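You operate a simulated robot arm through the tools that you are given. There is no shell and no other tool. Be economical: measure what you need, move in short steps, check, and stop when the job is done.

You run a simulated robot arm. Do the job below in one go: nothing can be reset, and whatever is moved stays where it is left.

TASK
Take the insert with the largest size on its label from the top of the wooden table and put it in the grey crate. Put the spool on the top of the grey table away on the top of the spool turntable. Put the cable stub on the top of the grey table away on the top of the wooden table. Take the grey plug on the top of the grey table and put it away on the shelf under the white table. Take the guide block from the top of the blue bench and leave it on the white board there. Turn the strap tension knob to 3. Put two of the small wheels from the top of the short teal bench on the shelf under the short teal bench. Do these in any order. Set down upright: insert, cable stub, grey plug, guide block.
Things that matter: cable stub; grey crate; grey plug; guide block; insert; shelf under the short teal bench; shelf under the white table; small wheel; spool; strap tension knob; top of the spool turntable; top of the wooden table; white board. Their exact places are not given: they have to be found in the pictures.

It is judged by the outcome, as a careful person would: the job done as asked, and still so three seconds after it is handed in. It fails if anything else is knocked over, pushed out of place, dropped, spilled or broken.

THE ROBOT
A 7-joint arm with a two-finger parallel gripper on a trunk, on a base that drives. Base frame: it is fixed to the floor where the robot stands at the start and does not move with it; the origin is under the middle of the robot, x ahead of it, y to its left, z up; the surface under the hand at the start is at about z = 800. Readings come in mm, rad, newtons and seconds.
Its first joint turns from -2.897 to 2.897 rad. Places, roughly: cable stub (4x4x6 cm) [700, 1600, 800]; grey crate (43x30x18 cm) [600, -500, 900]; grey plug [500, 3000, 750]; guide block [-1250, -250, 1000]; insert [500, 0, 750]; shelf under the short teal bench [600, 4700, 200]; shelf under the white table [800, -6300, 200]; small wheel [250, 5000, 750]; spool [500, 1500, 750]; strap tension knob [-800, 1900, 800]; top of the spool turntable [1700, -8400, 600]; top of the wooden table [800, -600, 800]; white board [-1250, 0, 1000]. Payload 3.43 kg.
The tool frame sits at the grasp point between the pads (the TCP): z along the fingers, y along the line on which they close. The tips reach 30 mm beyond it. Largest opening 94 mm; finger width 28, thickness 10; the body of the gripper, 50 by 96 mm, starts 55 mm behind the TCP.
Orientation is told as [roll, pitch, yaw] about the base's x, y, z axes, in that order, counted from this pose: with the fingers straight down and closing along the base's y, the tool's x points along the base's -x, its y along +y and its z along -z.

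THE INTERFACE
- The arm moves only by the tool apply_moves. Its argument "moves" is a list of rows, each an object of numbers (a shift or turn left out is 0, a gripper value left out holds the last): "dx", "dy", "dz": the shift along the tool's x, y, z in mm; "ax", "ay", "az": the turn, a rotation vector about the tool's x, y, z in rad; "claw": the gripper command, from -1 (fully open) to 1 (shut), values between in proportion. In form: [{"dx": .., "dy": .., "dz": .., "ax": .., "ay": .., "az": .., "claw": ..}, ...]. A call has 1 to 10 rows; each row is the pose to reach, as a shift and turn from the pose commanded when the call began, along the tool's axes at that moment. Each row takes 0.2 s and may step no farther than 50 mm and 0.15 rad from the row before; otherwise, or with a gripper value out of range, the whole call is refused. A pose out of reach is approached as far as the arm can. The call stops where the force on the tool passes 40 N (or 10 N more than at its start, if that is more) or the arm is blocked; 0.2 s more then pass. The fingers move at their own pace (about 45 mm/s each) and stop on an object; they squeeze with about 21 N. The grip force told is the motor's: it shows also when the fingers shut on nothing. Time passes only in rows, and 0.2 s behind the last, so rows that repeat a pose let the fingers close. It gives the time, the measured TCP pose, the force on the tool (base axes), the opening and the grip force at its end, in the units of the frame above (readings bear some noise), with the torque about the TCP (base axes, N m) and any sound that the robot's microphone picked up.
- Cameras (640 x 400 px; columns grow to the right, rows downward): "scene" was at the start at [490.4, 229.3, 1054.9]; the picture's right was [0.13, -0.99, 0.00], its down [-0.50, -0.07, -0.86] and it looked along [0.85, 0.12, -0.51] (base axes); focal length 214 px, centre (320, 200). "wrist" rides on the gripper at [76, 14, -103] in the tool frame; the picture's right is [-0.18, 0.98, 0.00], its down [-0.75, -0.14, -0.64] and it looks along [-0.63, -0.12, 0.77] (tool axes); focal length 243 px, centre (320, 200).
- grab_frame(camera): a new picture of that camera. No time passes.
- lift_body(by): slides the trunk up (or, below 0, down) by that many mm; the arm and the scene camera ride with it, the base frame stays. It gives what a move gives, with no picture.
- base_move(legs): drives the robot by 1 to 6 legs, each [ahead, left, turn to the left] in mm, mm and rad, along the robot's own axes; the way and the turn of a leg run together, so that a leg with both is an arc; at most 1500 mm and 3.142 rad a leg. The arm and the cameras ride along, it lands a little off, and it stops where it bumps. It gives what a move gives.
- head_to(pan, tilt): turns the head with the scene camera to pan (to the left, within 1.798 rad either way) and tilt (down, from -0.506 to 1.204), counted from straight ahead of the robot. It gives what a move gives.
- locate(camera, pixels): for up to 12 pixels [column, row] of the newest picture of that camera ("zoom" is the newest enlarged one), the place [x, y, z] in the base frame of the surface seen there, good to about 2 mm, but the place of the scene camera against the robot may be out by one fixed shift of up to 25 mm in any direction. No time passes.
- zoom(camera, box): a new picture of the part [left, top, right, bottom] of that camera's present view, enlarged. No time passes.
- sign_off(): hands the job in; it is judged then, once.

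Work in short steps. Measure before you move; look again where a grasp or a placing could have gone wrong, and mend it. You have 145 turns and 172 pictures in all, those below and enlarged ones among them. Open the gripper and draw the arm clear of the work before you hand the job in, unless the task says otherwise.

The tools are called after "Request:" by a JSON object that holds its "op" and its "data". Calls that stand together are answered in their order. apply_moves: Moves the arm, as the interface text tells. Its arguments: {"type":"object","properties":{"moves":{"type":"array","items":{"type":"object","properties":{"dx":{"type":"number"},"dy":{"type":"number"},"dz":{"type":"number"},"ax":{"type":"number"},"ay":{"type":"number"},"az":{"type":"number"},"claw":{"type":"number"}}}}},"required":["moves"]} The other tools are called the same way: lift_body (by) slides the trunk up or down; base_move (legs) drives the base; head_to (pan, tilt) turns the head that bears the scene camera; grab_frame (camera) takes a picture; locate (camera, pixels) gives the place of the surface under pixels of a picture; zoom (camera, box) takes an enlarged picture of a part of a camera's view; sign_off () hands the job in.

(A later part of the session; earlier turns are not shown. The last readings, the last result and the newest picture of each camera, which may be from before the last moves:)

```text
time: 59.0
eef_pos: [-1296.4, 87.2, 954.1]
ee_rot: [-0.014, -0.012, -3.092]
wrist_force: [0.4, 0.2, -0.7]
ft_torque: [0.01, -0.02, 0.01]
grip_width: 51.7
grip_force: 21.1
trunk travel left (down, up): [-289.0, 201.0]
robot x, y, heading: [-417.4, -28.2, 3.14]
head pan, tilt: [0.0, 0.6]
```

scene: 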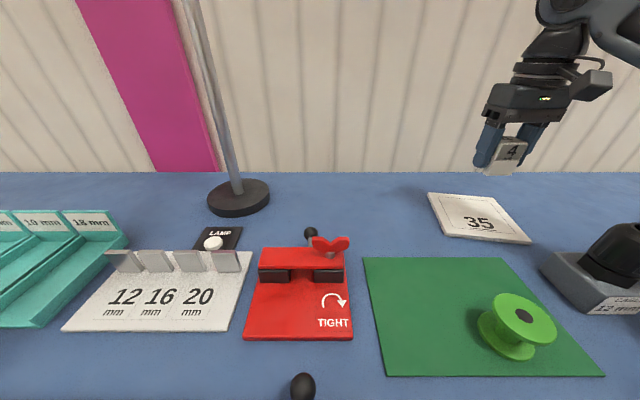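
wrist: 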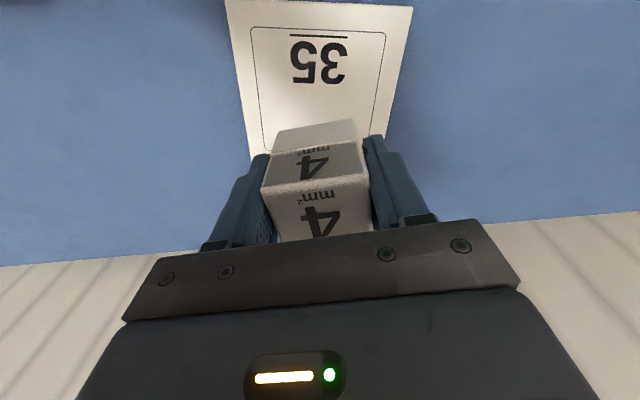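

The arm is at its reach limit; lower the trunk a little instead.

Request:
{"op": "lift_body", "data": {"by": -4}}

Request:
{"op": "zoom", "data": {"camera": "scene", "box": [400, 120, 600, 260]}}

```text
time: 59.6
eef_pos: [-1297.1, 86.4, 954.9]
ee_rot: [-0.02, -0.017, -3.093]
wrist_force: [0.0, 0.4, -1.2]
ft_torque: [0.02, 0.0, 0.0]
grip_width: 52.0
grip_force: 20.3
trunk travel left (down, up): [-285.0, 205.0]
robot x, y, heading: [-422.0, -29.6, 3.14]
head pan, tilt: [0.0, 0.6]
```

```text
2.86 times, centred on (500, 190) of scene
```

zoom: 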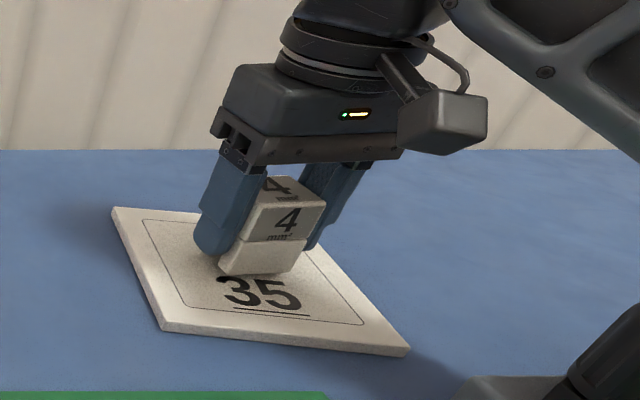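

Request:
{"op": "lift_body", "data": {"by": -8}}

```text
time: 60.1
eef_pos: [-1297.0, 88.7, 958.1]
ee_rot: [-0.028, -0.024, -3.09]
wrist_force: [0.5, -0.4, -0.3]
ft_torque: [0.0, -0.01, 0.05]
grip_width: 51.9
grip_force: 20.8
trunk travel left (down, up): [-277.0, 213.0]
robot x, y, heading: [-418.0, -27.9, 3.141]
head pan, tilt: [0.0, 0.6]
```

Lowering made it worse, so the limit is in the other direction: raise the trunk.

Request:
{"op": "lift_body", "data": {"by": 60}}

```text
time: 61.1
eef_pos: [-1294.2, 82.4, 990.7]
ee_rot: [-0.001, 0.001, -3.093]
wrist_force: [0.2, -0.4, -1.1]
ft_torque: [0.02, -0.02, 0.0]
grip_width: 51.8
grip_force: 21.6
trunk travel left (down, up): [-337.0, 153.0]
robot x, y, heading: [-422.3, -29.4, 3.14]
head pan, tilt: [0.0, 0.6]
```

Now tracking exactly. Descend 40 mm.

Request:
{"op": "apply_moves", "data": {"moves": [{"dz": 20}, {"dz": 35}, {"dz": 39}, {"dz": 40.5}, {"dz": 40.5}]}}

```text
time: 62.3
eef_pos: [-1293.7, 84.5, 952.2]
ee_rot: [-0.001, -0.001, -3.094]
wrist_force: [0.7, -0.1, -0.8]
ft_torque: [-0.01, 0.02, 0.01]
grip_width: 51.9
grip_force: 21.0
trunk travel left (down, up): [-337.0, 153.0]
robot x, y, heading: [-420.9, -26.1, 3.139]
head pan, tilt: [0.0, 0.6]
```

Request:
{"op": "apply_moves", "data": {"moves": [{"dz": 2}, {"dz": 4}, {"dz": 4}]}}

```text
time: 63.1
eef_pos: [-1295.6, 84.2, 950.4]
ee_rot: [-0.005, -0.004, -3.093]
wrist_force: [-0.2, -0.5, -1.2]
ft_torque: [0.0, 0.03, 0.0]
grip_width: 52.1
grip_force: 21.0
trunk travel left (down, up): [-337.0, 153.0]
robot x, y, heading: [-419.4, -28.7, 3.136]
head pan, tilt: [0.0, 0.6]
```

Within ~1 mm of the board; release and withdraw.

Request:
{"op": "apply_moves", "data": {"moves": [{"claw": 0.2}, {"claw": 0.0}, {"claw": -0.3}, {"claw": -0.5}, {"claw": -0.6}, {"claw": -0.6}, {"claw": -0.6, "dz": -40}, {"dz": -85}, {"dz": -130}, {"dz": -170}]}}

Request:
{"op": "zoom", "data": {"camera": "scene", "box": [400, 120, 600, 260]}}

Request:
{"op": "grab_frame", "data": {"camera": "wrist"}}

```text
time: 65.3
eef_pos: [-1296.1, 83.7, 1116.4]
ee_rot: [-0.001, 0.0, -3.092]
wrist_force: [-0.1, -0.5, 0.1]
ft_torque: [-0.01, -0.04, 0.03]
grip_width: 75.2
grip_force: 0.0
trunk travel left (down, up): [-337.0, 153.0]
robot x, y, heading: [-422.0, -30.4, 3.139]
head pan, tilt: [0.0, 0.6]
```

```text
2.86 times, centred on (500, 190) of scene
```

zoom: 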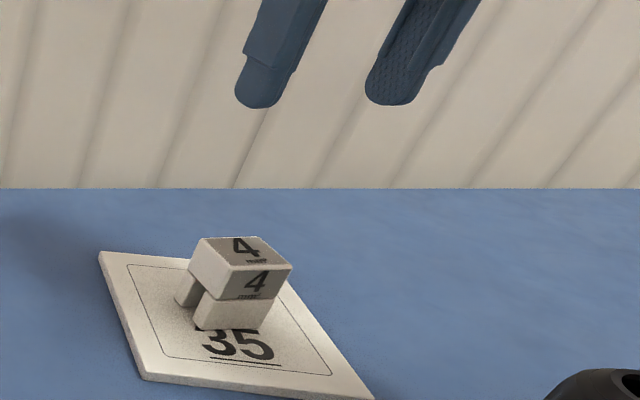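

```text
136 pictures are left
```

wrist: 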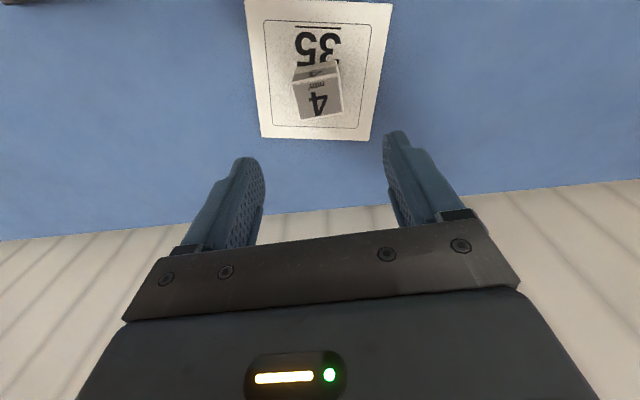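

Guide block is standing on the white board. Retract the arm, back off, and head north toward the strap knob near (−800,1900).

Request:
{"op": "apply_moves", "data": {"moves": [{"dz": -40}, {"dz": -80}, {"dz": -120}, {"dz": -140, "dx": 40}, {"dz": -140, "dx": 85}, {"dz": -140, "dx": 130}, {"dz": -140, "dx": 175}, {"dz": -140, "dx": 200}]}}

Request:
{"op": "base_move", "data": {"legs": [[-320, 0, 0], [0, 0, -1.57]]}}

Request:
{"op": "head_to", "data": {"pan": 0.5, "tilt": 0.4}}

Request:
{"op": "grab_frame", "data": {"camera": "scene"}}

```text
time: 67.1
eef_pos: [-1095.1, 93.2, 1257.3]
ee_rot: [-0.002, 0.0, -3.094]
wrist_force: [-1.2, -0.3, -0.8]
ft_torque: [0.03, -0.01, 0.01]
grip_width: 75.1
grip_force: 0.0
trunk travel left (down, up): [-337.0, 153.0]
robot x, y, heading: [-421.3, -28.2, 3.141]
head pan, tilt: [0.0, 0.6]
```

```text
time: 73.0
eef_pos: [1.6, 649.0, 1257.6]
ee_rot: [-0.002, 0.0, 1.663]
wrist_force: [-0.7, 0.3, -0.2]
ft_torque: [-0.01, 0.0, 0.02]
grip_width: 75.3
grip_force: 0.0
trunk travel left (down, up): [-337.0, 153.0]
robot x, y, heading: [-90.4, -28.4, 1.613]
head pan, tilt: [0.0, 0.6]
```

```text
time: 74.0
eef_pos: [2.0, 647.8, 1257.2]
ee_rot: [-0.001, 0.001, 1.663]
wrist_force: [-0.2, -0.9, 0.9]
ft_torque: [-0.01, 0.01, 0.02]
grip_width: 75.0
grip_force: 0.2
trunk travel left (down, up): [-337.0, 153.0]
robot x, y, heading: [-91.6, -30.3, 1.608]
head pan, tilt: [0.499, 0.4]
```

```text
135 pictures are left
```

scene: 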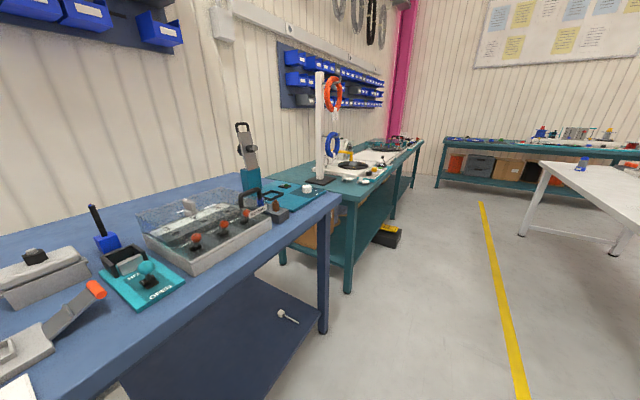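

Check positions of the aisle edges before driving.

Request:
{"op": "locate", "data": {"camera": "scene", "pixels": [[543, 166], [520, 235], [348, 290], [395, 244], [360, 195], [350, 165], [385, 170], [307, 188], [420, 145], [500, 150]]}}

```text
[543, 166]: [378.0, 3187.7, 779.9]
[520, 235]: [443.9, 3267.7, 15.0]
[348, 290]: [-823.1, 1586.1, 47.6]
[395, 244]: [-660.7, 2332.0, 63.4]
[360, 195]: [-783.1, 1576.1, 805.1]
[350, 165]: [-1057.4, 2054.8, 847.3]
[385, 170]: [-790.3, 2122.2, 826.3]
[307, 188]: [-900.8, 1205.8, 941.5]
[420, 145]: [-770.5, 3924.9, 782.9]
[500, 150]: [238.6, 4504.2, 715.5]
```

Drive north to about y=1700 and look at the teal bench on the left.

Request:
{"op": "base_move", "data": {"legs": [[0, 0, -0.04], [1500, 0, 0], [250, 0, 0]]}}

Request:
{"op": "head_to", "data": {"pan": 1.4, "tilt": 0.6}}

Request:
{"op": "grab_frame", "data": {"camera": "scene"}}

Request:
{"op": "head_to", "data": {"pan": -1.2, "tilt": 0.5}}

Request:
{"op": "grab_frame", "data": {"camera": "scene"}}

```text
time: 83.3
eef_pos: [56.3, 2412.2, 1257.5]
ee_rot: [-0.002, -0.001, 1.606]
wrist_force: [0.5, 0.2, 0.6]
ft_torque: [-0.03, -0.02, 0.03]
grip_width: 75.2
grip_force: 0.1
trunk travel left (down, up): [-337.0, 153.0]
robot x, y, heading: [-74.1, 1739.5, 1.553]
head pan, tilt: [0.499, 0.4]
```

```text
time: 84.5
eef_pos: [57.0, 2411.0, 1257.8]
ee_rot: [-0.001, 0.001, 1.608]
wrist_force: [1.1, -0.9, -0.1]
ft_torque: [0.04, -0.02, 0.0]
grip_width: 75.1
grip_force: 0.0
trunk travel left (down, up): [-337.0, 153.0]
robot x, y, heading: [-75.6, 1738.0, 1.552]
head pan, tilt: [1.4, 0.6]
```

```text
134 pictures are left
```

scene: 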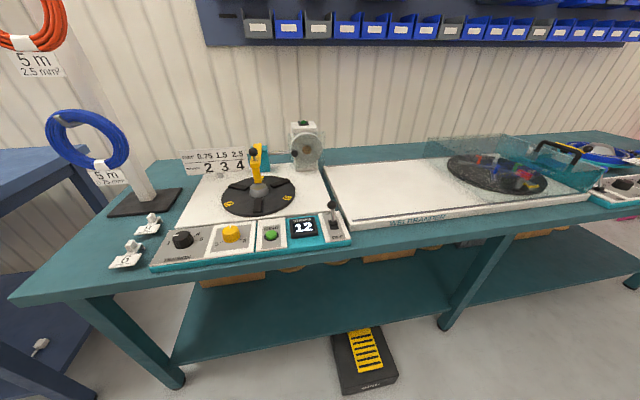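

```text
time: 86.8
eef_pos: [57.5, 2411.6, 1256.4]
ee_rot: [-0.002, -0.001, 1.608]
wrist_force: [0.5, -0.1, -0.1]
ft_torque: [-0.01, 0.01, -0.02]
grip_width: 75.5
grip_force: 0.0
trunk travel left (down, up): [-337.0, 153.0]
robot x, y, heading: [-76.2, 1741.1, 1.556]
head pan, tilt: [-1.201, 0.499]
```

```text
133 pictures are left
```

scene: 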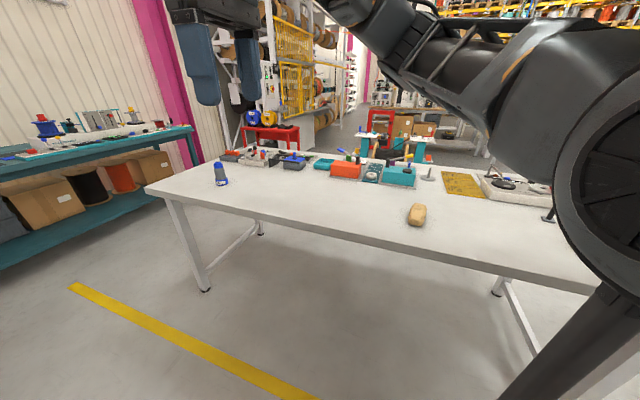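

The panel with a black and a yellow knob on the teal bench is the candidate. Zoom in there.

Request:
{"op": "head_to", "data": {"pan": 1.6, "tilt": 0.7}}

Request:
{"op": "zoom", "data": {"camera": "scene", "box": [180, 130, 480, 300]}}

```text
time: 89.3
eef_pos: [57.8, 2411.8, 1256.7]
ee_rot: [-0.003, -0.001, 1.609]
wrist_force: [-0.2, -0.5, -0.3]
ft_torque: [-0.01, 0.0, -0.02]
grip_width: 75.5
grip_force: 0.1
trunk travel left (down, up): [-337.0, 153.0]
robot x, y, heading: [-77.8, 1740.7, 1.557]
head pan, tilt: [1.6, 0.7]
```

```text
2.13 times, centred on (330, 215) of scene
```

zoom: 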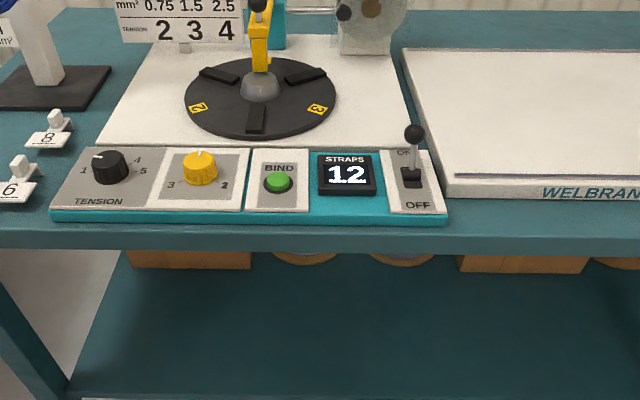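

The black TENSION knob (scale 1–5) is the target. Locate it and bench edge.

Request:
{"op": "locate", "data": {"camera": "zoom", "pixels": [[112, 156], [98, 155], [200, 165], [80, 190], [60, 215], [250, 240], [440, 215]]}}

Request:
{"op": "zoom", "data": {"camera": "scene", "box": [195, 185, 265, 235]}}

```text
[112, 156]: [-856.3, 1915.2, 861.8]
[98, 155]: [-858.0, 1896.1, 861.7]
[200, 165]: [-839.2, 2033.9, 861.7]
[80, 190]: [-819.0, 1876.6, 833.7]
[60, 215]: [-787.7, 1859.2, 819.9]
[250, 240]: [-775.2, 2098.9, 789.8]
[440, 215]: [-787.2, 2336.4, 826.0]
```

```text
8.00 times, centred on (230, 210) of scene
```

zoom: 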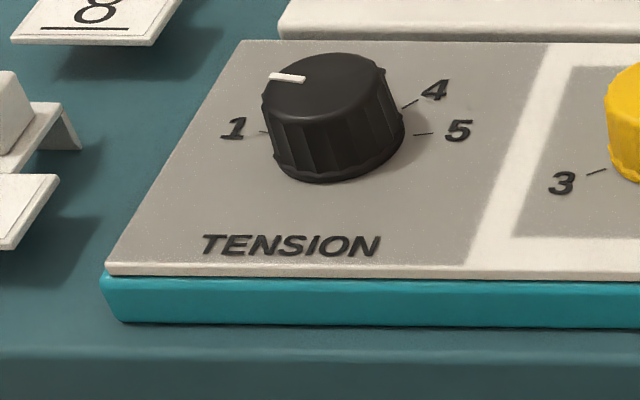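

Turn left to face the bench; the hand will come near the knob.

Request:
{"op": "base_move", "data": {"legs": [[0, 0, 1.585]]}}

Request:
{"op": "head_to", "data": {"pan": -0.1, "tilt": 0.8}}

Request:
{"op": "grab_frame", "data": {"camera": "scene"}}

Request:
{"op": "grab_frame", "data": {"camera": "wrist"}}

```text
time: 93.5
eef_pos: [-746.7, 1870.1, 1258.1]
ee_rot: [-0.002, -0.001, -3.104]
wrist_force: [-0.8, 0.3, 1.1]
ft_torque: [0.03, 0.0, -0.01]
grip_width: 75.2
grip_force: 0.2
trunk travel left (down, up): [-337.0, 153.0]
robot x, y, heading: [-74.8, 1741.1, 3.126]
head pan, tilt: [1.6, 0.7]
```

```text
time: 95.2
eef_pos: [-745.1, 1870.5, 1257.7]
ee_rot: [-0.002, -0.001, -3.104]
wrist_force: [-0.7, 0.2, -0.5]
ft_torque: [0.0, 0.02, -0.03]
grip_width: 75.0
grip_force: 0.0
trunk travel left (down, up): [-337.0, 153.0]
robot x, y, heading: [-69.4, 1740.6, 3.126]
head pan, tilt: [-0.099, 0.799]
```

```text
130 pictures are left
```

scene: 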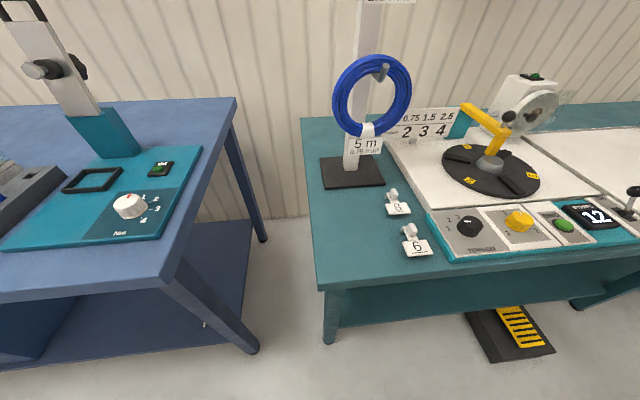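

```text
129 pictures are left
```

wrist: 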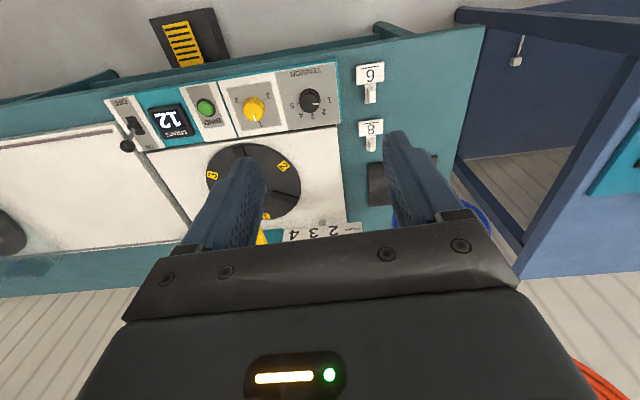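

Zoom the wrist view on the TENSION knob and locate it.

Request:
{"op": "zoom", "data": {"camera": "wrist", "box": [265, 60, 365, 135]}}

Request:
{"op": "locate", "data": {"camera": "zoom", "pixels": [[285, 240], [335, 250], [235, 250], [285, 200], [285, 285], [200, 300], [310, 110]]}}

```text
5.33 times, centred on (315, 98) of wrist
```

zoom: 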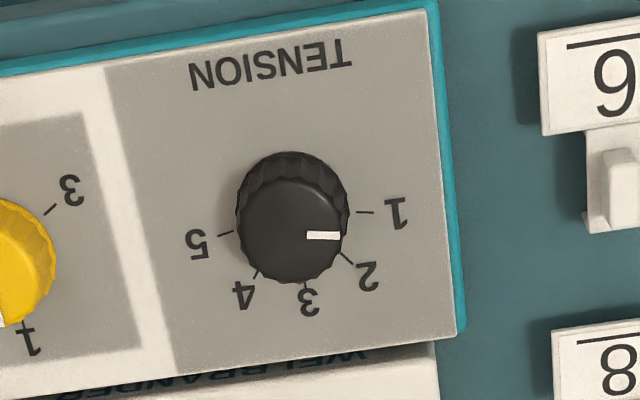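

```text
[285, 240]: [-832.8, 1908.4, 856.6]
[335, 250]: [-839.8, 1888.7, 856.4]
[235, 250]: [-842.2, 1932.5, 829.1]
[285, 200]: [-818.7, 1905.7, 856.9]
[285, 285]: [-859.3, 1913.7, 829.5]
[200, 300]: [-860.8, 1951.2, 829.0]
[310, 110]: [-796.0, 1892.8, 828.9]
```

Knob centre ≈ (−831,1908), top z 857, pointer between 1 and 2. Move above it, yawing +0.65 so the turn stays in range, then re-look.

Request:
{"op": "apply_moves", "data": {"moves": [{"dx": -11, "dy": -5, "dz": 30, "az": -0.08}, {"dx": -22, "dy": -10, "dz": 60, "az": -0.16}, {"dx": -33, "dy": -15, "dz": 90, "az": -0.24}, {"dx": -44, "dy": -20, "dz": 120, "az": -0.32}, {"dx": -55, "dy": -25, "dz": 150, "az": -0.4}, {"dx": -66, "dy": -30, "dz": 180, "az": -0.48}, {"dx": -77, "dy": -35, "dz": 210, "az": -0.56}, {"dx": -85, "dy": -40, "dz": 240, "az": -0.65}, {"dx": -85, "dy": -40, "dz": 258, "az": -0.65}, {"dx": -85, "dy": -40, "dz": 258, "az": -0.65}]}}

Request:
{"op": "zoom", "data": {"camera": "wrist", "box": [240, 30, 400, 130]}}

```text
time: 97.4
eef_pos: [-829.6, 1908.6, 999.2]
ee_rot: [-0.003, -0.002, -2.456]
wrist_force: [0.6, 0.2, 0.1]
ft_torque: [-0.01, 0.02, 0.02]
grip_width: 74.9
grip_force: 0.0
trunk travel left (down, up): [-337.0, 153.0]
robot x, y, heading: [-74.7, 1741.6, 3.121]
head pan, tilt: [-0.099, 0.799]
```

```text
4.00 times, centred on (320, 80) of wrist
```

zoom: 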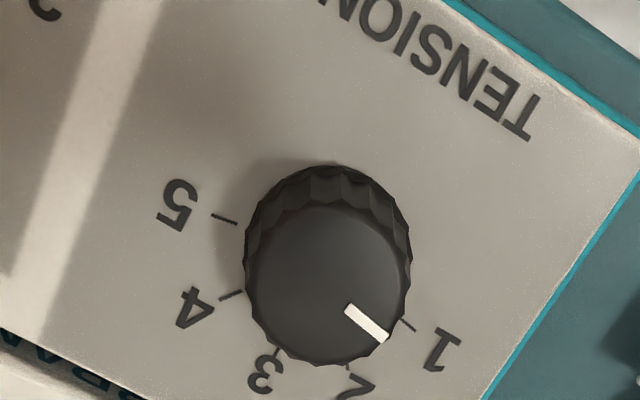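

Locate the tick marks, pointer ends and knob outline to compute angles.

Request:
{"op": "locate", "data": {"camera": "zoom", "pixels": [[225, 219], [408, 326], [232, 295], [280, 354], [347, 370], [349, 309], [383, 336], [330, 210], [254, 280], [402, 270], [328, 360]]}}

```text
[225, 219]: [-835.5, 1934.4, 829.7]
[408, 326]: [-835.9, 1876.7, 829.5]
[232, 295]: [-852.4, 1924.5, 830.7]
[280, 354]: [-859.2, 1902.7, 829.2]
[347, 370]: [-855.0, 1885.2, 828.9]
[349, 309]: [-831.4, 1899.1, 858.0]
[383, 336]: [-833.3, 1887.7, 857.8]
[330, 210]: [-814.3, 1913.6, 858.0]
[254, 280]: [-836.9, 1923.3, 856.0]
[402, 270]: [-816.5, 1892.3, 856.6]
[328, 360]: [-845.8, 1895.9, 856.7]
```

Pointer is at 1; ticks are ~38.5° apart, so 3 is ~77° clockwise from above (+az). Descend around the knob and close.

Request:
{"op": "apply_moves", "data": {"moves": [{"dx": -1.6, "dy": 2, "dz": 40}, {"dx": -1.6, "dy": 2, "dz": 80}, {"dx": -1.6, "dy": 2, "dz": 110}, {"dx": -1.6, "dy": 2, "dz": 128}, {"dx": -1.6, "dy": 2, "dz": 133}, {"dx": -1.6, "dy": 2, "dz": 133}]}}

Request:
{"op": "apply_moves", "data": {"moves": [{"claw": 1}, {"claw": 1}, {"claw": 1}, {"claw": 1}, {"claw": 1}]}}

```text
time: 98.8
eef_pos: [-831.1, 1907.2, 867.0]
ee_rot: [-0.001, 0.0, -2.456]
wrist_force: [-0.1, 0.7, -0.1]
ft_torque: [0.04, 0.03, 0.0]
grip_width: 75.2
grip_force: 0.1
trunk travel left (down, up): [-337.0, 153.0]
robot x, y, heading: [-73.8, 1740.2, 3.128]
head pan, tilt: [-0.099, 0.799]
```

```text
time: 100.0
eef_pos: [-831.6, 1905.8, 867.0]
ee_rot: [-0.001, 0.0, -2.453]
wrist_force: [11.7, -15.8, 1.3]
ft_torque: [-0.7, -0.56, -0.02]
grip_width: 40.0
grip_force: 44.9
trunk travel left (down, up): [-337.0, 153.0]
robot x, y, heading: [-73.9, 1738.3, 3.129]
head pan, tilt: [-0.099, 0.799]
```

Side load shows a small offset; shift +1.5 mm along tool y to centre.

Request:
{"op": "apply_moves", "data": {"moves": [{"dy": 1.0, "claw": 1}, {"dy": 2.0, "claw": 1}, {"dy": 2.0, "claw": 1}]}}

```text
time: 100.8
eef_pos: [-831.1, 1906.4, 866.3]
ee_rot: [-0.004, 0.001, -2.456]
wrist_force: [-2.7, -8.3, -0.5]
ft_torque: [0.0, -0.21, 0.01]
grip_width: 40.1
grip_force: 45.0
trunk travel left (down, up): [-337.0, 153.0]
robot x, y, heading: [-75.3, 1738.8, 3.127]
head pan, tilt: [-0.099, 0.799]
```

Now rotate clockwise 1.34 rad.

Request:
{"op": "apply_moves", "data": {"moves": [{"az": 0.134}, {"az": 0.268}, {"az": 0.402}, {"az": 0.536}, {"az": 0.67}, {"az": 0.804}, {"az": 0.938}, {"az": 1.072}, {"az": 1.206}, {"az": 1.34}]}}

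Request:
{"op": "grab_frame", "data": {"camera": "wrist"}}

```text
time: 103.0
eef_pos: [-830.3, 1906.2, 865.8]
ee_rot: [-0.004, -0.004, 2.482]
wrist_force: [-20.9, 32.6, -0.1]
ft_torque: [0.58, 0.37, -0.01]
grip_width: 40.1
grip_force: 45.0
trunk travel left (down, up): [-337.0, 153.0]
robot x, y, heading: [-73.1, 1738.6, 3.133]
head pan, tilt: [-0.099, 0.799]
```

```text
126 pictures are left
```

wrist: 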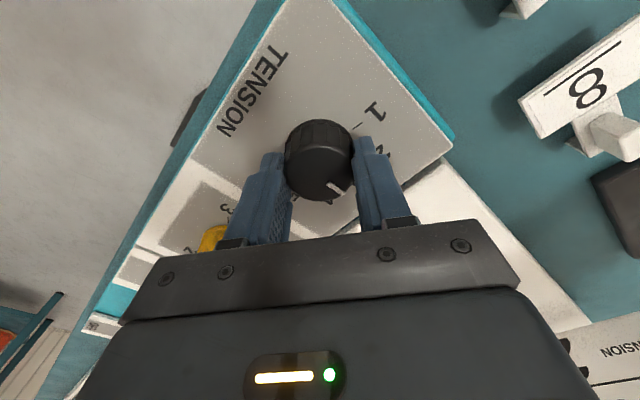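

Release slowly, rise, and check the pointer.

Request:
{"op": "apply_moves", "data": {"moves": [{"claw": 0.4}, {"claw": -0.2}, {"claw": -0.6}, {"claw": -0.6}, {"claw": -0.6, "dz": -30}, {"dz": -75}, {"dz": -120}, {"dz": -135}]}}

Request:
{"op": "zoom", "data": {"camera": "wrist", "box": [240, 30, 400, 130]}}

```text
time: 104.8
eef_pos: [-829.4, 1903.2, 1000.2]
ee_rot: [-0.001, 0.001, 2.486]
wrist_force: [0.1, 0.1, 0.7]
ft_torque: [0.04, -0.02, 0.02]
grip_width: 75.3
grip_force: 0.1
trunk travel left (down, up): [-337.0, 153.0]
robot x, y, heading: [-71.8, 1739.3, 3.125]
head pan, tilt: [-0.099, 0.799]
```

```text
4.00 times, centred on (320, 80) of wrist
```

zoom: 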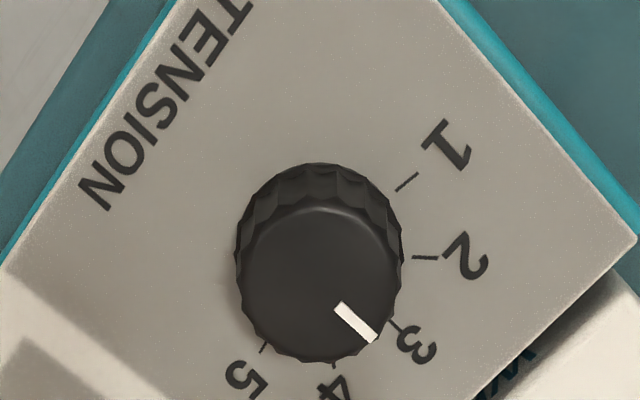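

Request:
{"op": "locate", "data": {"camera": "zoom", "pixels": [[338, 307], [374, 338], [406, 182], [425, 257], [393, 326], [333, 366], [264, 348]]}}

```text
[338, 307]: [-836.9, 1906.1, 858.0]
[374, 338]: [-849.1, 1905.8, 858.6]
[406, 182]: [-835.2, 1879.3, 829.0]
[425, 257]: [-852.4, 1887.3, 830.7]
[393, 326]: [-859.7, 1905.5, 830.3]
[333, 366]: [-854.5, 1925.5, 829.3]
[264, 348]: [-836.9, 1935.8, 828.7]
```

The pointer sits exactly on 3. Raise and retract, turn north and drive to the short teal bench, looking at the grey table on the way.

Request:
{"op": "apply_moves", "data": {"moves": [{"dz": -45, "az": -0.1}, {"dz": -90, "az": -0.2}, {"dz": -135, "az": -0.3}, {"dz": -180, "az": -0.4}, {"dz": -225, "az": -0.5, "dx": 10, "dy": -8}, {"dz": -250, "az": -0.64, "dx": 35, "dy": -27}, {"dz": -250, "az": -0.64, "dx": 65, "dy": -50}, {"dz": -250, "az": -0.64, "dx": 100, "dy": -75}]}}

Request:
{"op": "base_move", "data": {"legs": [[0, 0, -1.57], [1000, 0, 0]]}}

Request:
{"op": "head_to", "data": {"pan": -0.9, "tilt": 0.5}}

Request:
{"op": "grab_frame", "data": {"camera": "scene"}}

Request:
{"op": "head_to", "data": {"pan": -0.1, "tilt": 0.4}}

Request:
{"op": "grab_frame", "data": {"camera": "scene"}}

```text
time: 106.6
eef_pos: [-704.3, 1901.2, 1251.5]
ee_rot: [-0.001, 0.0, 3.13]
wrist_force: [-0.9, 0.6, -0.4]
ft_torque: [-0.02, -0.04, -0.02]
grip_width: 75.3
grip_force: 0.0
trunk travel left (down, up): [-337.0, 153.0]
robot x, y, heading: [-72.3, 1740.6, 3.129]
head pan, tilt: [-0.099, 0.799]
```

```text
time: 115.8
eef_pos: [147.5, 3389.7, 1252.1]
ee_rot: [-0.001, 0.0, 1.531]
wrist_force: [0.6, -0.9, -0.9]
ft_torque: [0.01, 0.0, 0.01]
grip_width: 74.9
grip_force: 0.0
trunk travel left (down, up): [-337.0, 153.0]
robot x, y, heading: [-26.7, 2767.0, 1.53]
head pan, tilt: [-0.099, 0.799]
```

```text
time: 116.9
eef_pos: [147.4, 3389.8, 1252.9]
ee_rot: [-0.001, 0.002, 1.531]
wrist_force: [0.0, 0.2, -0.8]
ft_torque: [-0.02, 0.03, 0.0]
grip_width: 75.3
grip_force: 0.0
trunk travel left (down, up): [-337.0, 153.0]
robot x, y, heading: [-31.0, 2764.2, 1.527]
head pan, tilt: [-0.901, 0.499]
```

```text
124 pictures are left
```

scene: 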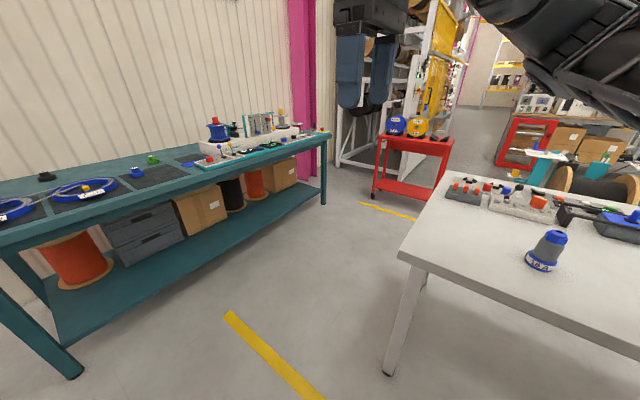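

```text
time: 118.1
eef_pos: [147.5, 3391.0, 1252.1]
ee_rot: [-0.001, 0.001, 1.533]
wrist_force: [0.7, -0.4, -0.1]
ft_torque: [-0.03, -0.01, -0.05]
grip_width: 75.2
grip_force: 0.1
trunk travel left (down, up): [-337.0, 153.0]
robot x, y, heading: [-27.6, 2765.1, 1.53]
head pan, tilt: [-0.099, 0.4]
```

```text
123 pictures are left
```

scene: 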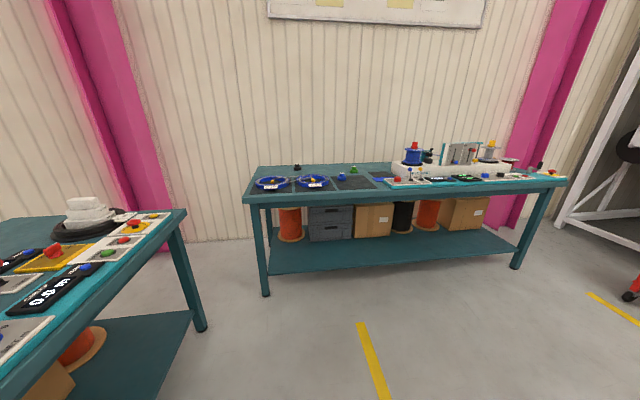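

Zoom in on the short teal bench's top for the small wheels and its shelf.

Request:
{"op": "zoom", "data": {"camera": "scene", "box": [240, 130, 420, 300]}}

Request:
{"op": "zoom", "data": {"camera": "scene", "box": [380, 120, 580, 260]}}

Request:
{"op": "locate", "data": {"camera": "scene", "pixels": [[297, 167], [341, 177], [354, 170], [250, 200], [555, 185], [330, 255], [268, 270], [400, 260], [500, 240], [350, 184]]}}

```text
2.35 times, centred on (330, 215) of scene
```

zoom: 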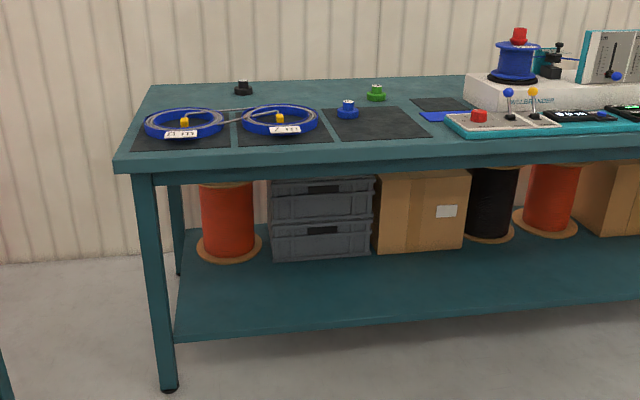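

```text
2.86 times, centred on (480, 190) of scene
```

zoom: 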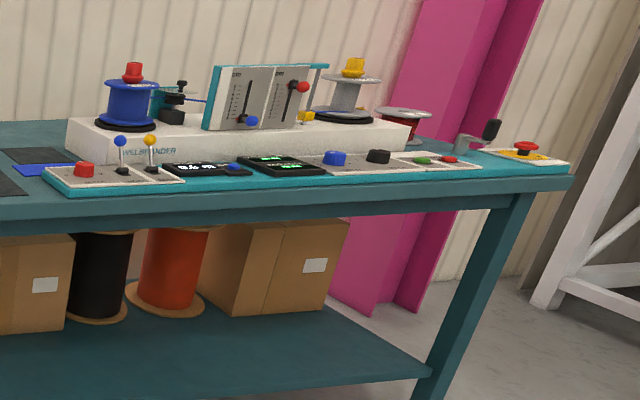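

```text
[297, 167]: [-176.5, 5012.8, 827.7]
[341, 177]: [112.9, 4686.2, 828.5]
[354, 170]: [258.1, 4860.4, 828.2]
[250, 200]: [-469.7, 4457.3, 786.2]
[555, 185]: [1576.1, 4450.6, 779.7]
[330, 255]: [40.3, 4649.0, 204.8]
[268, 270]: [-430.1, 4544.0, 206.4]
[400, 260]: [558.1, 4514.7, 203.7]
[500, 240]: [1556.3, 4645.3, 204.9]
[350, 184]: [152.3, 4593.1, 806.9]
```

Three small wheels: black (−176,5013), blue (113,4686), green (258,4860); shelf at z≈204 with free front strip. I'll use blue and green. Drive to about (180, 3980).

Request:
{"op": "base_move", "data": {"legs": [[0, 0, 0.04], [900, 0, 0], [310, -200, 0]]}}

Request:
{"op": "head_to", "data": {"pan": 0.0, "tilt": 0.8}}

Request:
{"op": "grab_frame", "data": {"camera": "scene"}}

Request:
{"op": "grab_frame", "data": {"camera": "wrist"}}

```text
time: 125.2
eef_pos: [316.7, 4613.6, 1250.7]
ee_rot: [-0.001, 0.0, 1.576]
wrist_force: [-1.3, -0.3, -0.4]
ft_torque: [-0.02, 0.01, 0.01]
grip_width: 75.2
grip_force: 0.1
trunk travel left (down, up): [-337.0, 153.0]
robot x, y, heading: [169.1, 3978.5, 1.575]
head pan, tilt: [-0.099, 0.4]
```

```text
time: 126.0
eef_pos: [316.5, 4611.8, 1251.3]
ee_rot: [-0.002, 0.0, 1.576]
wrist_force: [-0.2, -0.3, 0.0]
ft_torque: [-0.03, 0.01, 0.02]
grip_width: 75.3
grip_force: 0.0
trunk travel left (down, up): [-337.0, 153.0]
robot x, y, heading: [169.9, 3978.6, 1.575]
head pan, tilt: [0.0, 0.799]
```

```text
120 pictures are left
```

scene: 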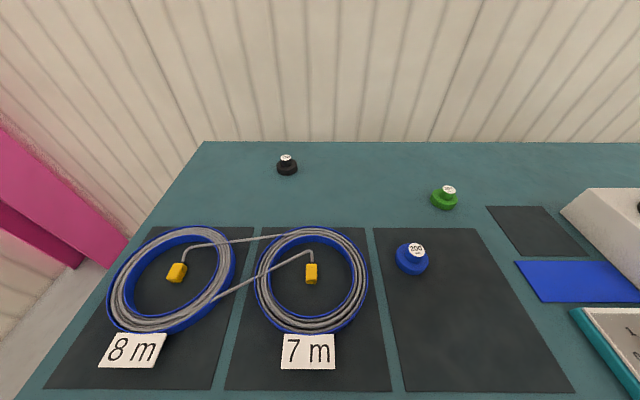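

```text
119 pictures are left
```

wrist: 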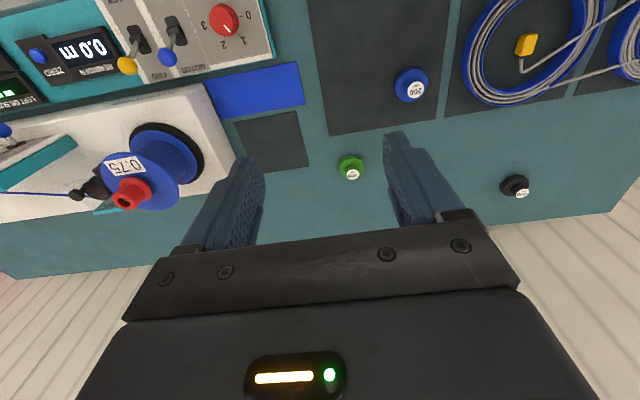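

Locate green and blue wheels via the wrist camera.

Request:
{"op": "locate", "data": {"camera": "wrist", "pixels": [[352, 174], [345, 165], [412, 92], [402, 80], [372, 100], [300, 190], [411, 70]]}}

Request:
{"op": "zoom", "data": {"camera": "wrist", "box": [320, 50, 440, 190]}}

```text
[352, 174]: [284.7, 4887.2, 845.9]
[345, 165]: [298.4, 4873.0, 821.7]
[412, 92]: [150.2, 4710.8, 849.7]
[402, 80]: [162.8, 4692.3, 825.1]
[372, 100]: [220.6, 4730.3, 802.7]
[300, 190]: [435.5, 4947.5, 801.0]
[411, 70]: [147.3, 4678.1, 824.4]
```

```text
2.86 times, centred on (380, 120) of wrist
```

zoom: 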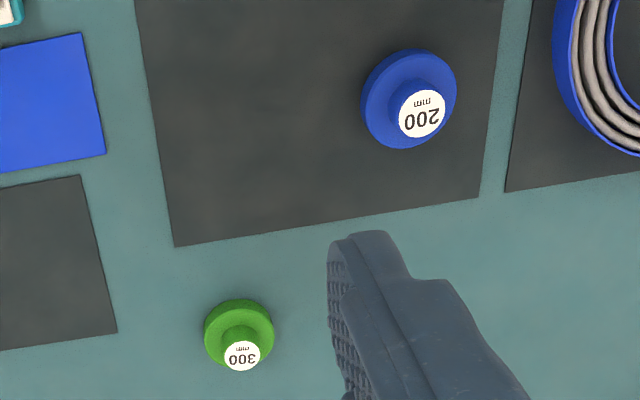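

Blue wheel: hub top (150,4711,850), flange top z 824. I'll use a 45° forward-tilted tool both for picking and for placing on the low shelf, so the wheel stays level. Move to a pre-grasp for the blue wheel.

Request:
{"op": "apply_moves", "data": {"moves": [{"dx": -4, "dy": 20, "dz": 40, "ay": -0.1}, {"dx": -8, "dy": 40, "dz": 80, "ay": -0.2}, {"dx": -12, "dy": 60, "dz": 120, "ay": -0.3}, {"dx": -16, "dy": 80, "dz": 160, "ay": -0.4}, {"dx": -20, "dy": 100, "dz": 200, "ay": -0.5}, {"dx": -25, "dy": 120, "dz": 240, "ay": -0.6}, {"dx": -30, "dy": 143, "dz": 280, "ay": -0.7}, {"dx": -34, "dy": 166, "dz": 320, "ay": -0.785}, {"dx": -34, "dy": 166, "dz": 330, "ay": -0.785}, {"dx": -34, "dy": 166, "dz": 330, "ay": -0.785}]}}

Request:
{"op": "grab_frame", "data": {"camera": "wrist"}}

Request:
{"op": "grab_frame", "data": {"camera": "scene"}}

```text
time: 128.2
eef_pos: [148.9, 4668.5, 905.6]
ee_rot: [-0.002, -0.785, 1.576]
wrist_force: [-1.4, -0.5, -0.2]
ft_torque: [-0.04, -0.03, 0.02]
grip_width: 75.1
grip_force: 0.0
out of reach, approached as far as the arm can: row 4, 5, 6, 7, 8, 9, 10
trunk travel left (down, up): [-337.0, 153.0]
robot x, y, heading: [169.9, 3976.7, 1.575]
head pan, tilt: [0.0, 0.799]
```

```text
117 pictures are left
```

wrist: 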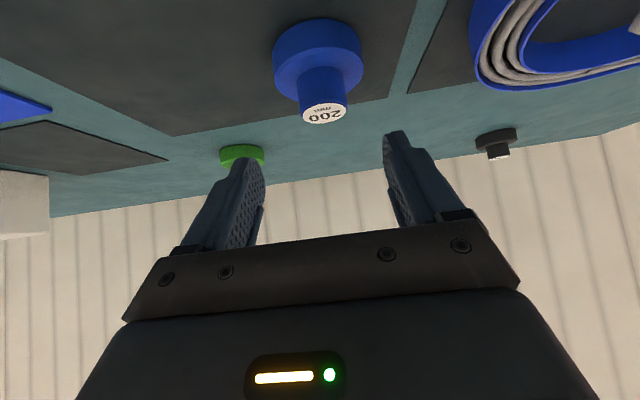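

```text
116 pictures are left
```

scene: 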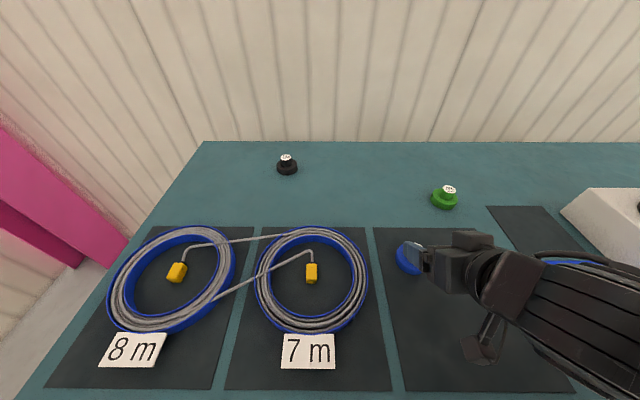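

Too close in; back the base 110 mm and re-read.

Request:
{"op": "base_move", "data": {"legs": [[-110, 0, 0]]}}

Request:
{"op": "apply_moves", "data": {"moves": [{"dz": 0}, {"dz": 0}]}}

Request:
{"op": "zoom", "data": {"camera": "wrist", "box": [240, 0, 400, 100]}}

```text
time: 129.4
eef_pos: [147.3, 4560.5, 906.6]
ee_rot: [-0.002, -0.785, 1.58]
wrist_force: [-0.1, 0.1, -0.1]
ft_torque: [0.01, -0.01, 0.01]
grip_width: 75.2
grip_force: 0.1
trunk travel left (down, up): [-337.0, 153.0]
robot x, y, heading: [166.4, 3866.9, 1.572]
head pan, tilt: [0.0, 0.799]
```

```text
time: 130.0
eef_pos: [148.5, 4560.2, 906.2]
ee_rot: [-0.003, -0.786, 1.578]
wrist_force: [-0.2, 0.3, 0.2]
ft_torque: [0.01, 0.01, 0.0]
grip_width: 75.4
grip_force: 0.1
trunk travel left (down, up): [-337.0, 153.0]
robot x, y, heading: [167.4, 3869.0, 1.578]
head pan, tilt: [0.0, 0.799]
```

```text
4.00 times, centred on (320, 50) of wrist
```

zoom: 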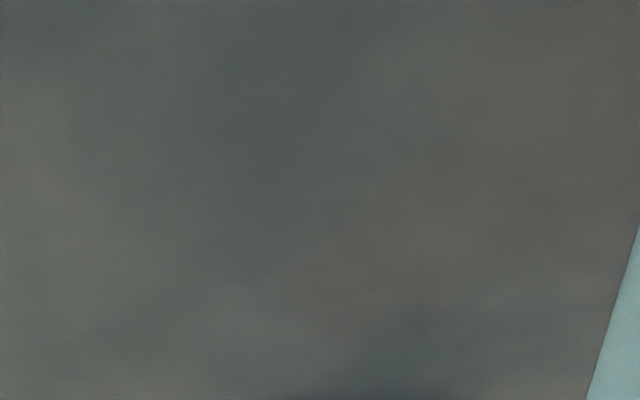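

Move forward to the pre-grasp (4646, 915) and check the hub.

Request:
{"op": "apply_moves", "data": {"moves": [{"dx": -33, "dz": 27, "dy": -1}, {"dx": -67, "dz": 54, "dy": -1}, {"dx": -67, "dz": 54, "dy": -1}]}}

Request:
{"op": "grab_frame", "data": {"camera": "wrist"}}

```text
time: 130.8
eef_pos: [148.3, 4644.4, 913.1]
ee_rot: [-0.002, -0.787, 1.581]
wrist_force: [-0.1, -0.3, 0.3]
ft_torque: [-0.01, -0.01, 0.01]
grip_width: 75.2
grip_force: 0.1
trunk travel left (down, up): [-337.0, 153.0]
robot x, y, heading: [163.9, 3864.9, 1.58]
head pan, tilt: [0.0, 0.799]
```

```text
114 pictures are left
```

wrist: 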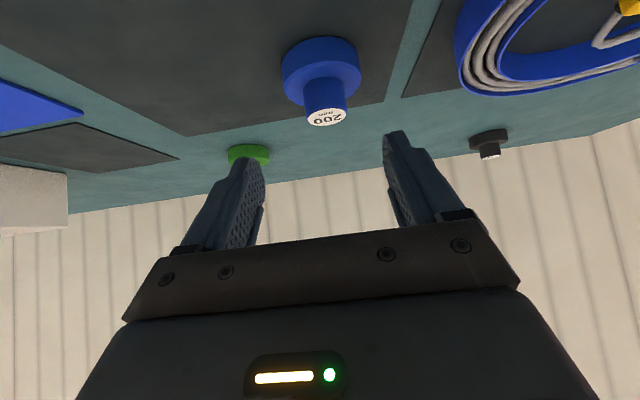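

Request:
{"op": "locate", "data": {"camera": "wrist", "pixels": [[327, 118], [310, 119], [345, 117], [326, 100], [320, 70], [285, 75], [360, 72], [245, 148], [250, 160]]}}

```text
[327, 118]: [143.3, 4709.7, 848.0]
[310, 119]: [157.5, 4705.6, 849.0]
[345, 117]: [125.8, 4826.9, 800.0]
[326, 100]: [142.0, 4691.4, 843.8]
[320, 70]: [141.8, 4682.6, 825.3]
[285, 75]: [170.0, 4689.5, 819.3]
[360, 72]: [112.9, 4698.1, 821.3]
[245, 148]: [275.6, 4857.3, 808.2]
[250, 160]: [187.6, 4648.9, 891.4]
```

Hub centre x≈143, y≈4709. Advance along the tool 79 mm with 5 mm lateral correction, then close.

Request:
{"op": "apply_moves", "data": {"moves": [{"dy": 5.3, "dx": -1, "dz": 30}, {"dy": 5.3, "dx": -1, "dz": 60}, {"dy": 5.3, "dx": -1, "dz": 77}, {"dy": 5.3, "dx": -1, "dz": 77}]}}

Request:
{"op": "apply_moves", "data": {"moves": [{"claw": 1}, {"claw": 1}, {"claw": 1}, {"claw": 1}, {"claw": 1}]}}

Request:
{"op": "grab_frame", "data": {"camera": "wrist"}}

```text
time: 131.8
eef_pos: [143.0, 4699.4, 860.6]
ee_rot: [-0.002, -0.785, 1.579]
wrist_force: [-0.8, 0.7, 0.0]
ft_torque: [-0.01, -0.02, 0.02]
grip_width: 75.1
grip_force: 0.0
trunk travel left (down, up): [-337.0, 153.0]
robot x, y, heading: [169.5, 3868.2, 1.571]
head pan, tilt: [0.0, 0.799]
```

```text
time: 133.0
eef_pos: [142.4, 4699.6, 859.9]
ee_rot: [-0.003, -0.786, 1.579]
wrist_force: [0.6, 0.4, 1.8]
ft_torque: [0.01, 0.01, -0.05]
grip_width: 33.2
grip_force: 21.1
trunk travel left (down, up): [-337.0, 153.0]
robot x, y, heading: [167.4, 3866.0, 1.572]
head pan, tilt: [0.0, 0.799]
```

```text
113 pictures are left
```

wrist: 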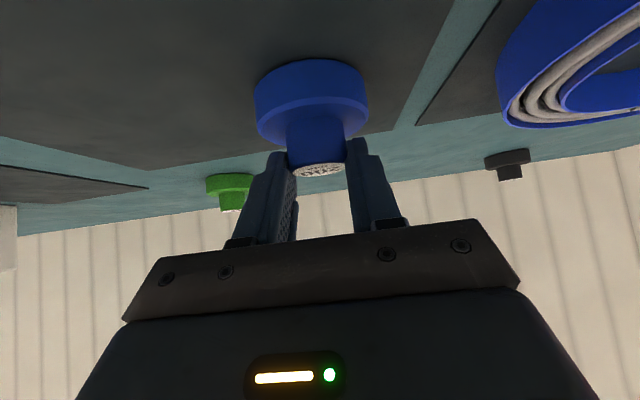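

Blue wheel gripped by the hub. Lift 80 mm, back off and slide left so the arm can come down in front of the bench.

Request:
{"op": "apply_moves", "data": {"moves": [{"dx": -20, "dz": -20}, {"dx": -45, "dz": -45}, {"dx": -60, "dz": -60}, {"dx": -60, "dz": -60}]}}

Request:
{"op": "base_move", "data": {"legs": [[-350, 0, 0], [0, 170, 0]]}}

Request:
{"op": "lift_body", "data": {"by": -337}}

Request:
{"op": "head_to", "data": {"pan": 0, "tilt": 0.7}}

Request:
{"op": "grab_frame", "data": {"camera": "scene"}}

Request:
{"op": "grab_frame", "data": {"camera": "wrist"}}

```text
time: 134.0
eef_pos: [142.9, 4702.1, 945.1]
ee_rot: [-0.002, -0.784, 1.581]
wrist_force: [-0.4, 0.5, -0.8]
ft_torque: [-0.02, 0.0, 0.0]
grip_width: 33.1
grip_force: 21.1
trunk travel left (down, up): [-337.0, 153.0]
robot x, y, heading: [169.9, 3872.2, 1.571]
head pan, tilt: [0.0, 0.799]
```

```text
time: 135.6
eef_pos: [125.2, 4533.9, 946.1]
ee_rot: [-0.002, -0.786, 1.597]
wrist_force: [-0.8, -0.2, -0.7]
ft_torque: [-0.03, -0.02, 0.01]
grip_width: 33.0
grip_force: 21.0
trunk travel left (down, up): [-337.0, 153.0]
robot x, y, heading: [163.8, 3698.0, 1.595]
head pan, tilt: [0.0, 0.799]
stopped in leg 1: the robot was blocked; the commanded pose is now the measured one
```

```text
time: 136.9
eef_pos: [126.6, 4536.1, 854.1]
ee_rot: [0.001, -0.822, 1.6]
wrist_force: [-1.4, -11.2, 19.5]
ft_torque: [-0.02, -0.04, 0.0]
grip_width: 33.3
grip_force: 21.3
trunk travel left (down, up): [-234.0, 256.0]
robot x, y, heading: [165.2, 3699.8, 1.603]
head pan, tilt: [0.0, 0.799]
stopped: the force on the tool passed its limit at 88 N (the readings are from after the stop); the commanded pose is now the measured one
```

```text
time: 137.6
eef_pos: [125.5, 4534.8, 853.7]
ee_rot: [-0.001, -0.822, 1.601]
wrist_force: [-3.7, -2.6, 27.7]
ft_torque: [0.54, 0.15, 0.06]
grip_width: 33.3
grip_force: 20.6
trunk travel left (down, up): [-234.0, 256.0]
robot x, y, heading: [163.5, 3703.6, 1.6]
head pan, tilt: [0.0, 0.7]
```

```text
112 pictures are left
```

scene: 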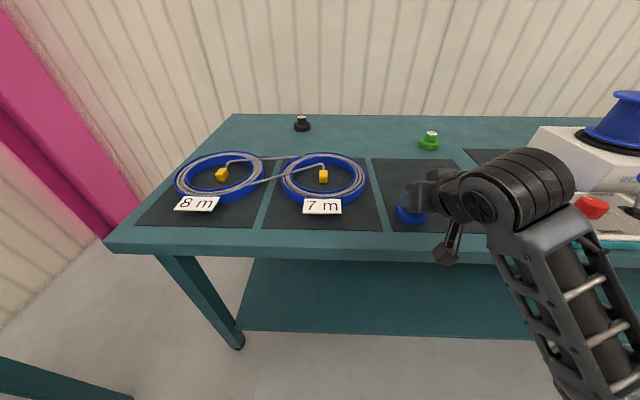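

```text
111 pictures are left
```

wrist: 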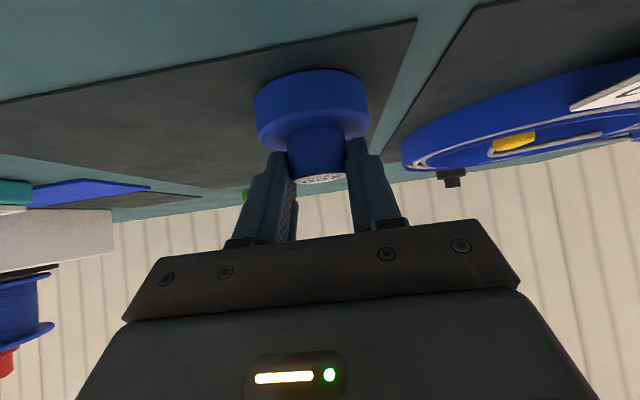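

The base bumped at the rear (grey table corner) and the trunk pressed the wheel onto the mat. Raise the trunk back first, then slide left and back clear of the grey table.

Request:
{"op": "lift_body", "data": {"by": 110}}

Request:
{"op": "base_move", "data": {"legs": [[40, 0, -0.03], [0, 300, 0]]}}

Request:
{"op": "head_to", "data": {"pan": -1.7, "tilt": 0.6}}

Request:
{"op": "grab_frame", "data": {"camera": "scene"}}

Request:
{"op": "grab_frame", "data": {"camera": "wrist"}}

```text
time: 139.0
eef_pos: [126.1, 4534.7, 961.9]
ee_rot: [-0.002, -0.816, 1.597]
wrist_force: [-0.3, 0.3, -1.8]
ft_torque: [-0.01, 0.01, -0.03]
grip_width: 33.4
grip_force: 21.6
trunk travel left (down, up): [-344.0, 146.0]
robot x, y, heading: [167.8, 3704.3, 1.602]
head pan, tilt: [0.0, 0.7]
```

```text
time: 141.6
eef_pos: [-146.3, 4576.9, 964.4]
ee_rot: [-0.002, -0.817, 1.565]
wrist_force: [0.1, -0.3, -0.9]
ft_torque: [-0.02, -0.02, 0.0]
grip_width: 33.2
grip_force: 20.8
trunk travel left (down, up): [-344.0, 146.0]
robot x, y, heading: [-133.9, 3738.5, 1.567]
head pan, tilt: [0.0, 0.7]
```

```text
time: 143.3
eef_pos: [-146.1, 4576.4, 962.4]
ee_rot: [-0.001, -0.817, 1.565]
wrist_force: [-0.1, 0.5, -0.6]
ft_torque: [0.0, -0.01, 0.0]
grip_width: 33.2
grip_force: 20.8
trunk travel left (down, up): [-344.0, 146.0]
robot x, y, heading: [-134.2, 3745.1, 1.571]
head pan, tilt: [-1.7, 0.6]
```

```text
110 pictures are left
```

scene: 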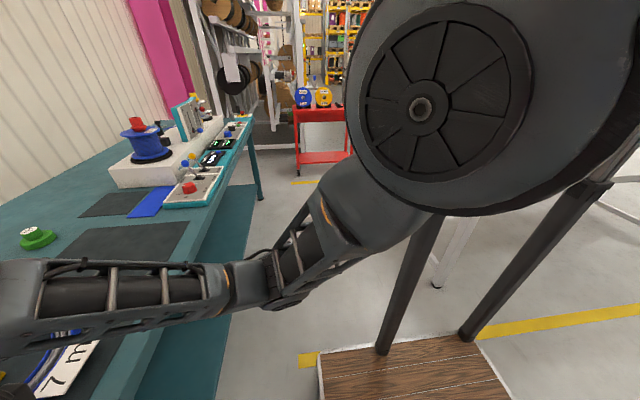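

```text
109 pictures are left
```

wrist: 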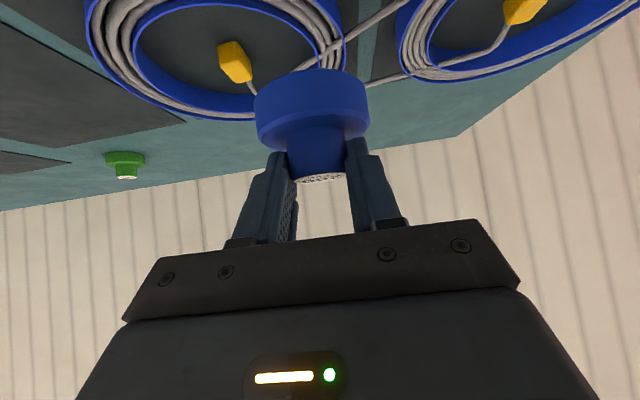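

Measure the base platform's extents from this view.

Request:
{"op": "locate", "data": {"camera": "scene", "pixels": [[322, 360], [474, 340], [330, 395], [500, 390], [462, 217], [437, 285]]}}

```text
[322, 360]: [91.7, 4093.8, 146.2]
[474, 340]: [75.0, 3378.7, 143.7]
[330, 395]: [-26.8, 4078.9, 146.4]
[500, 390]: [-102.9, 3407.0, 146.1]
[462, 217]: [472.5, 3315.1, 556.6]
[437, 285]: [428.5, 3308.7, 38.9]
```

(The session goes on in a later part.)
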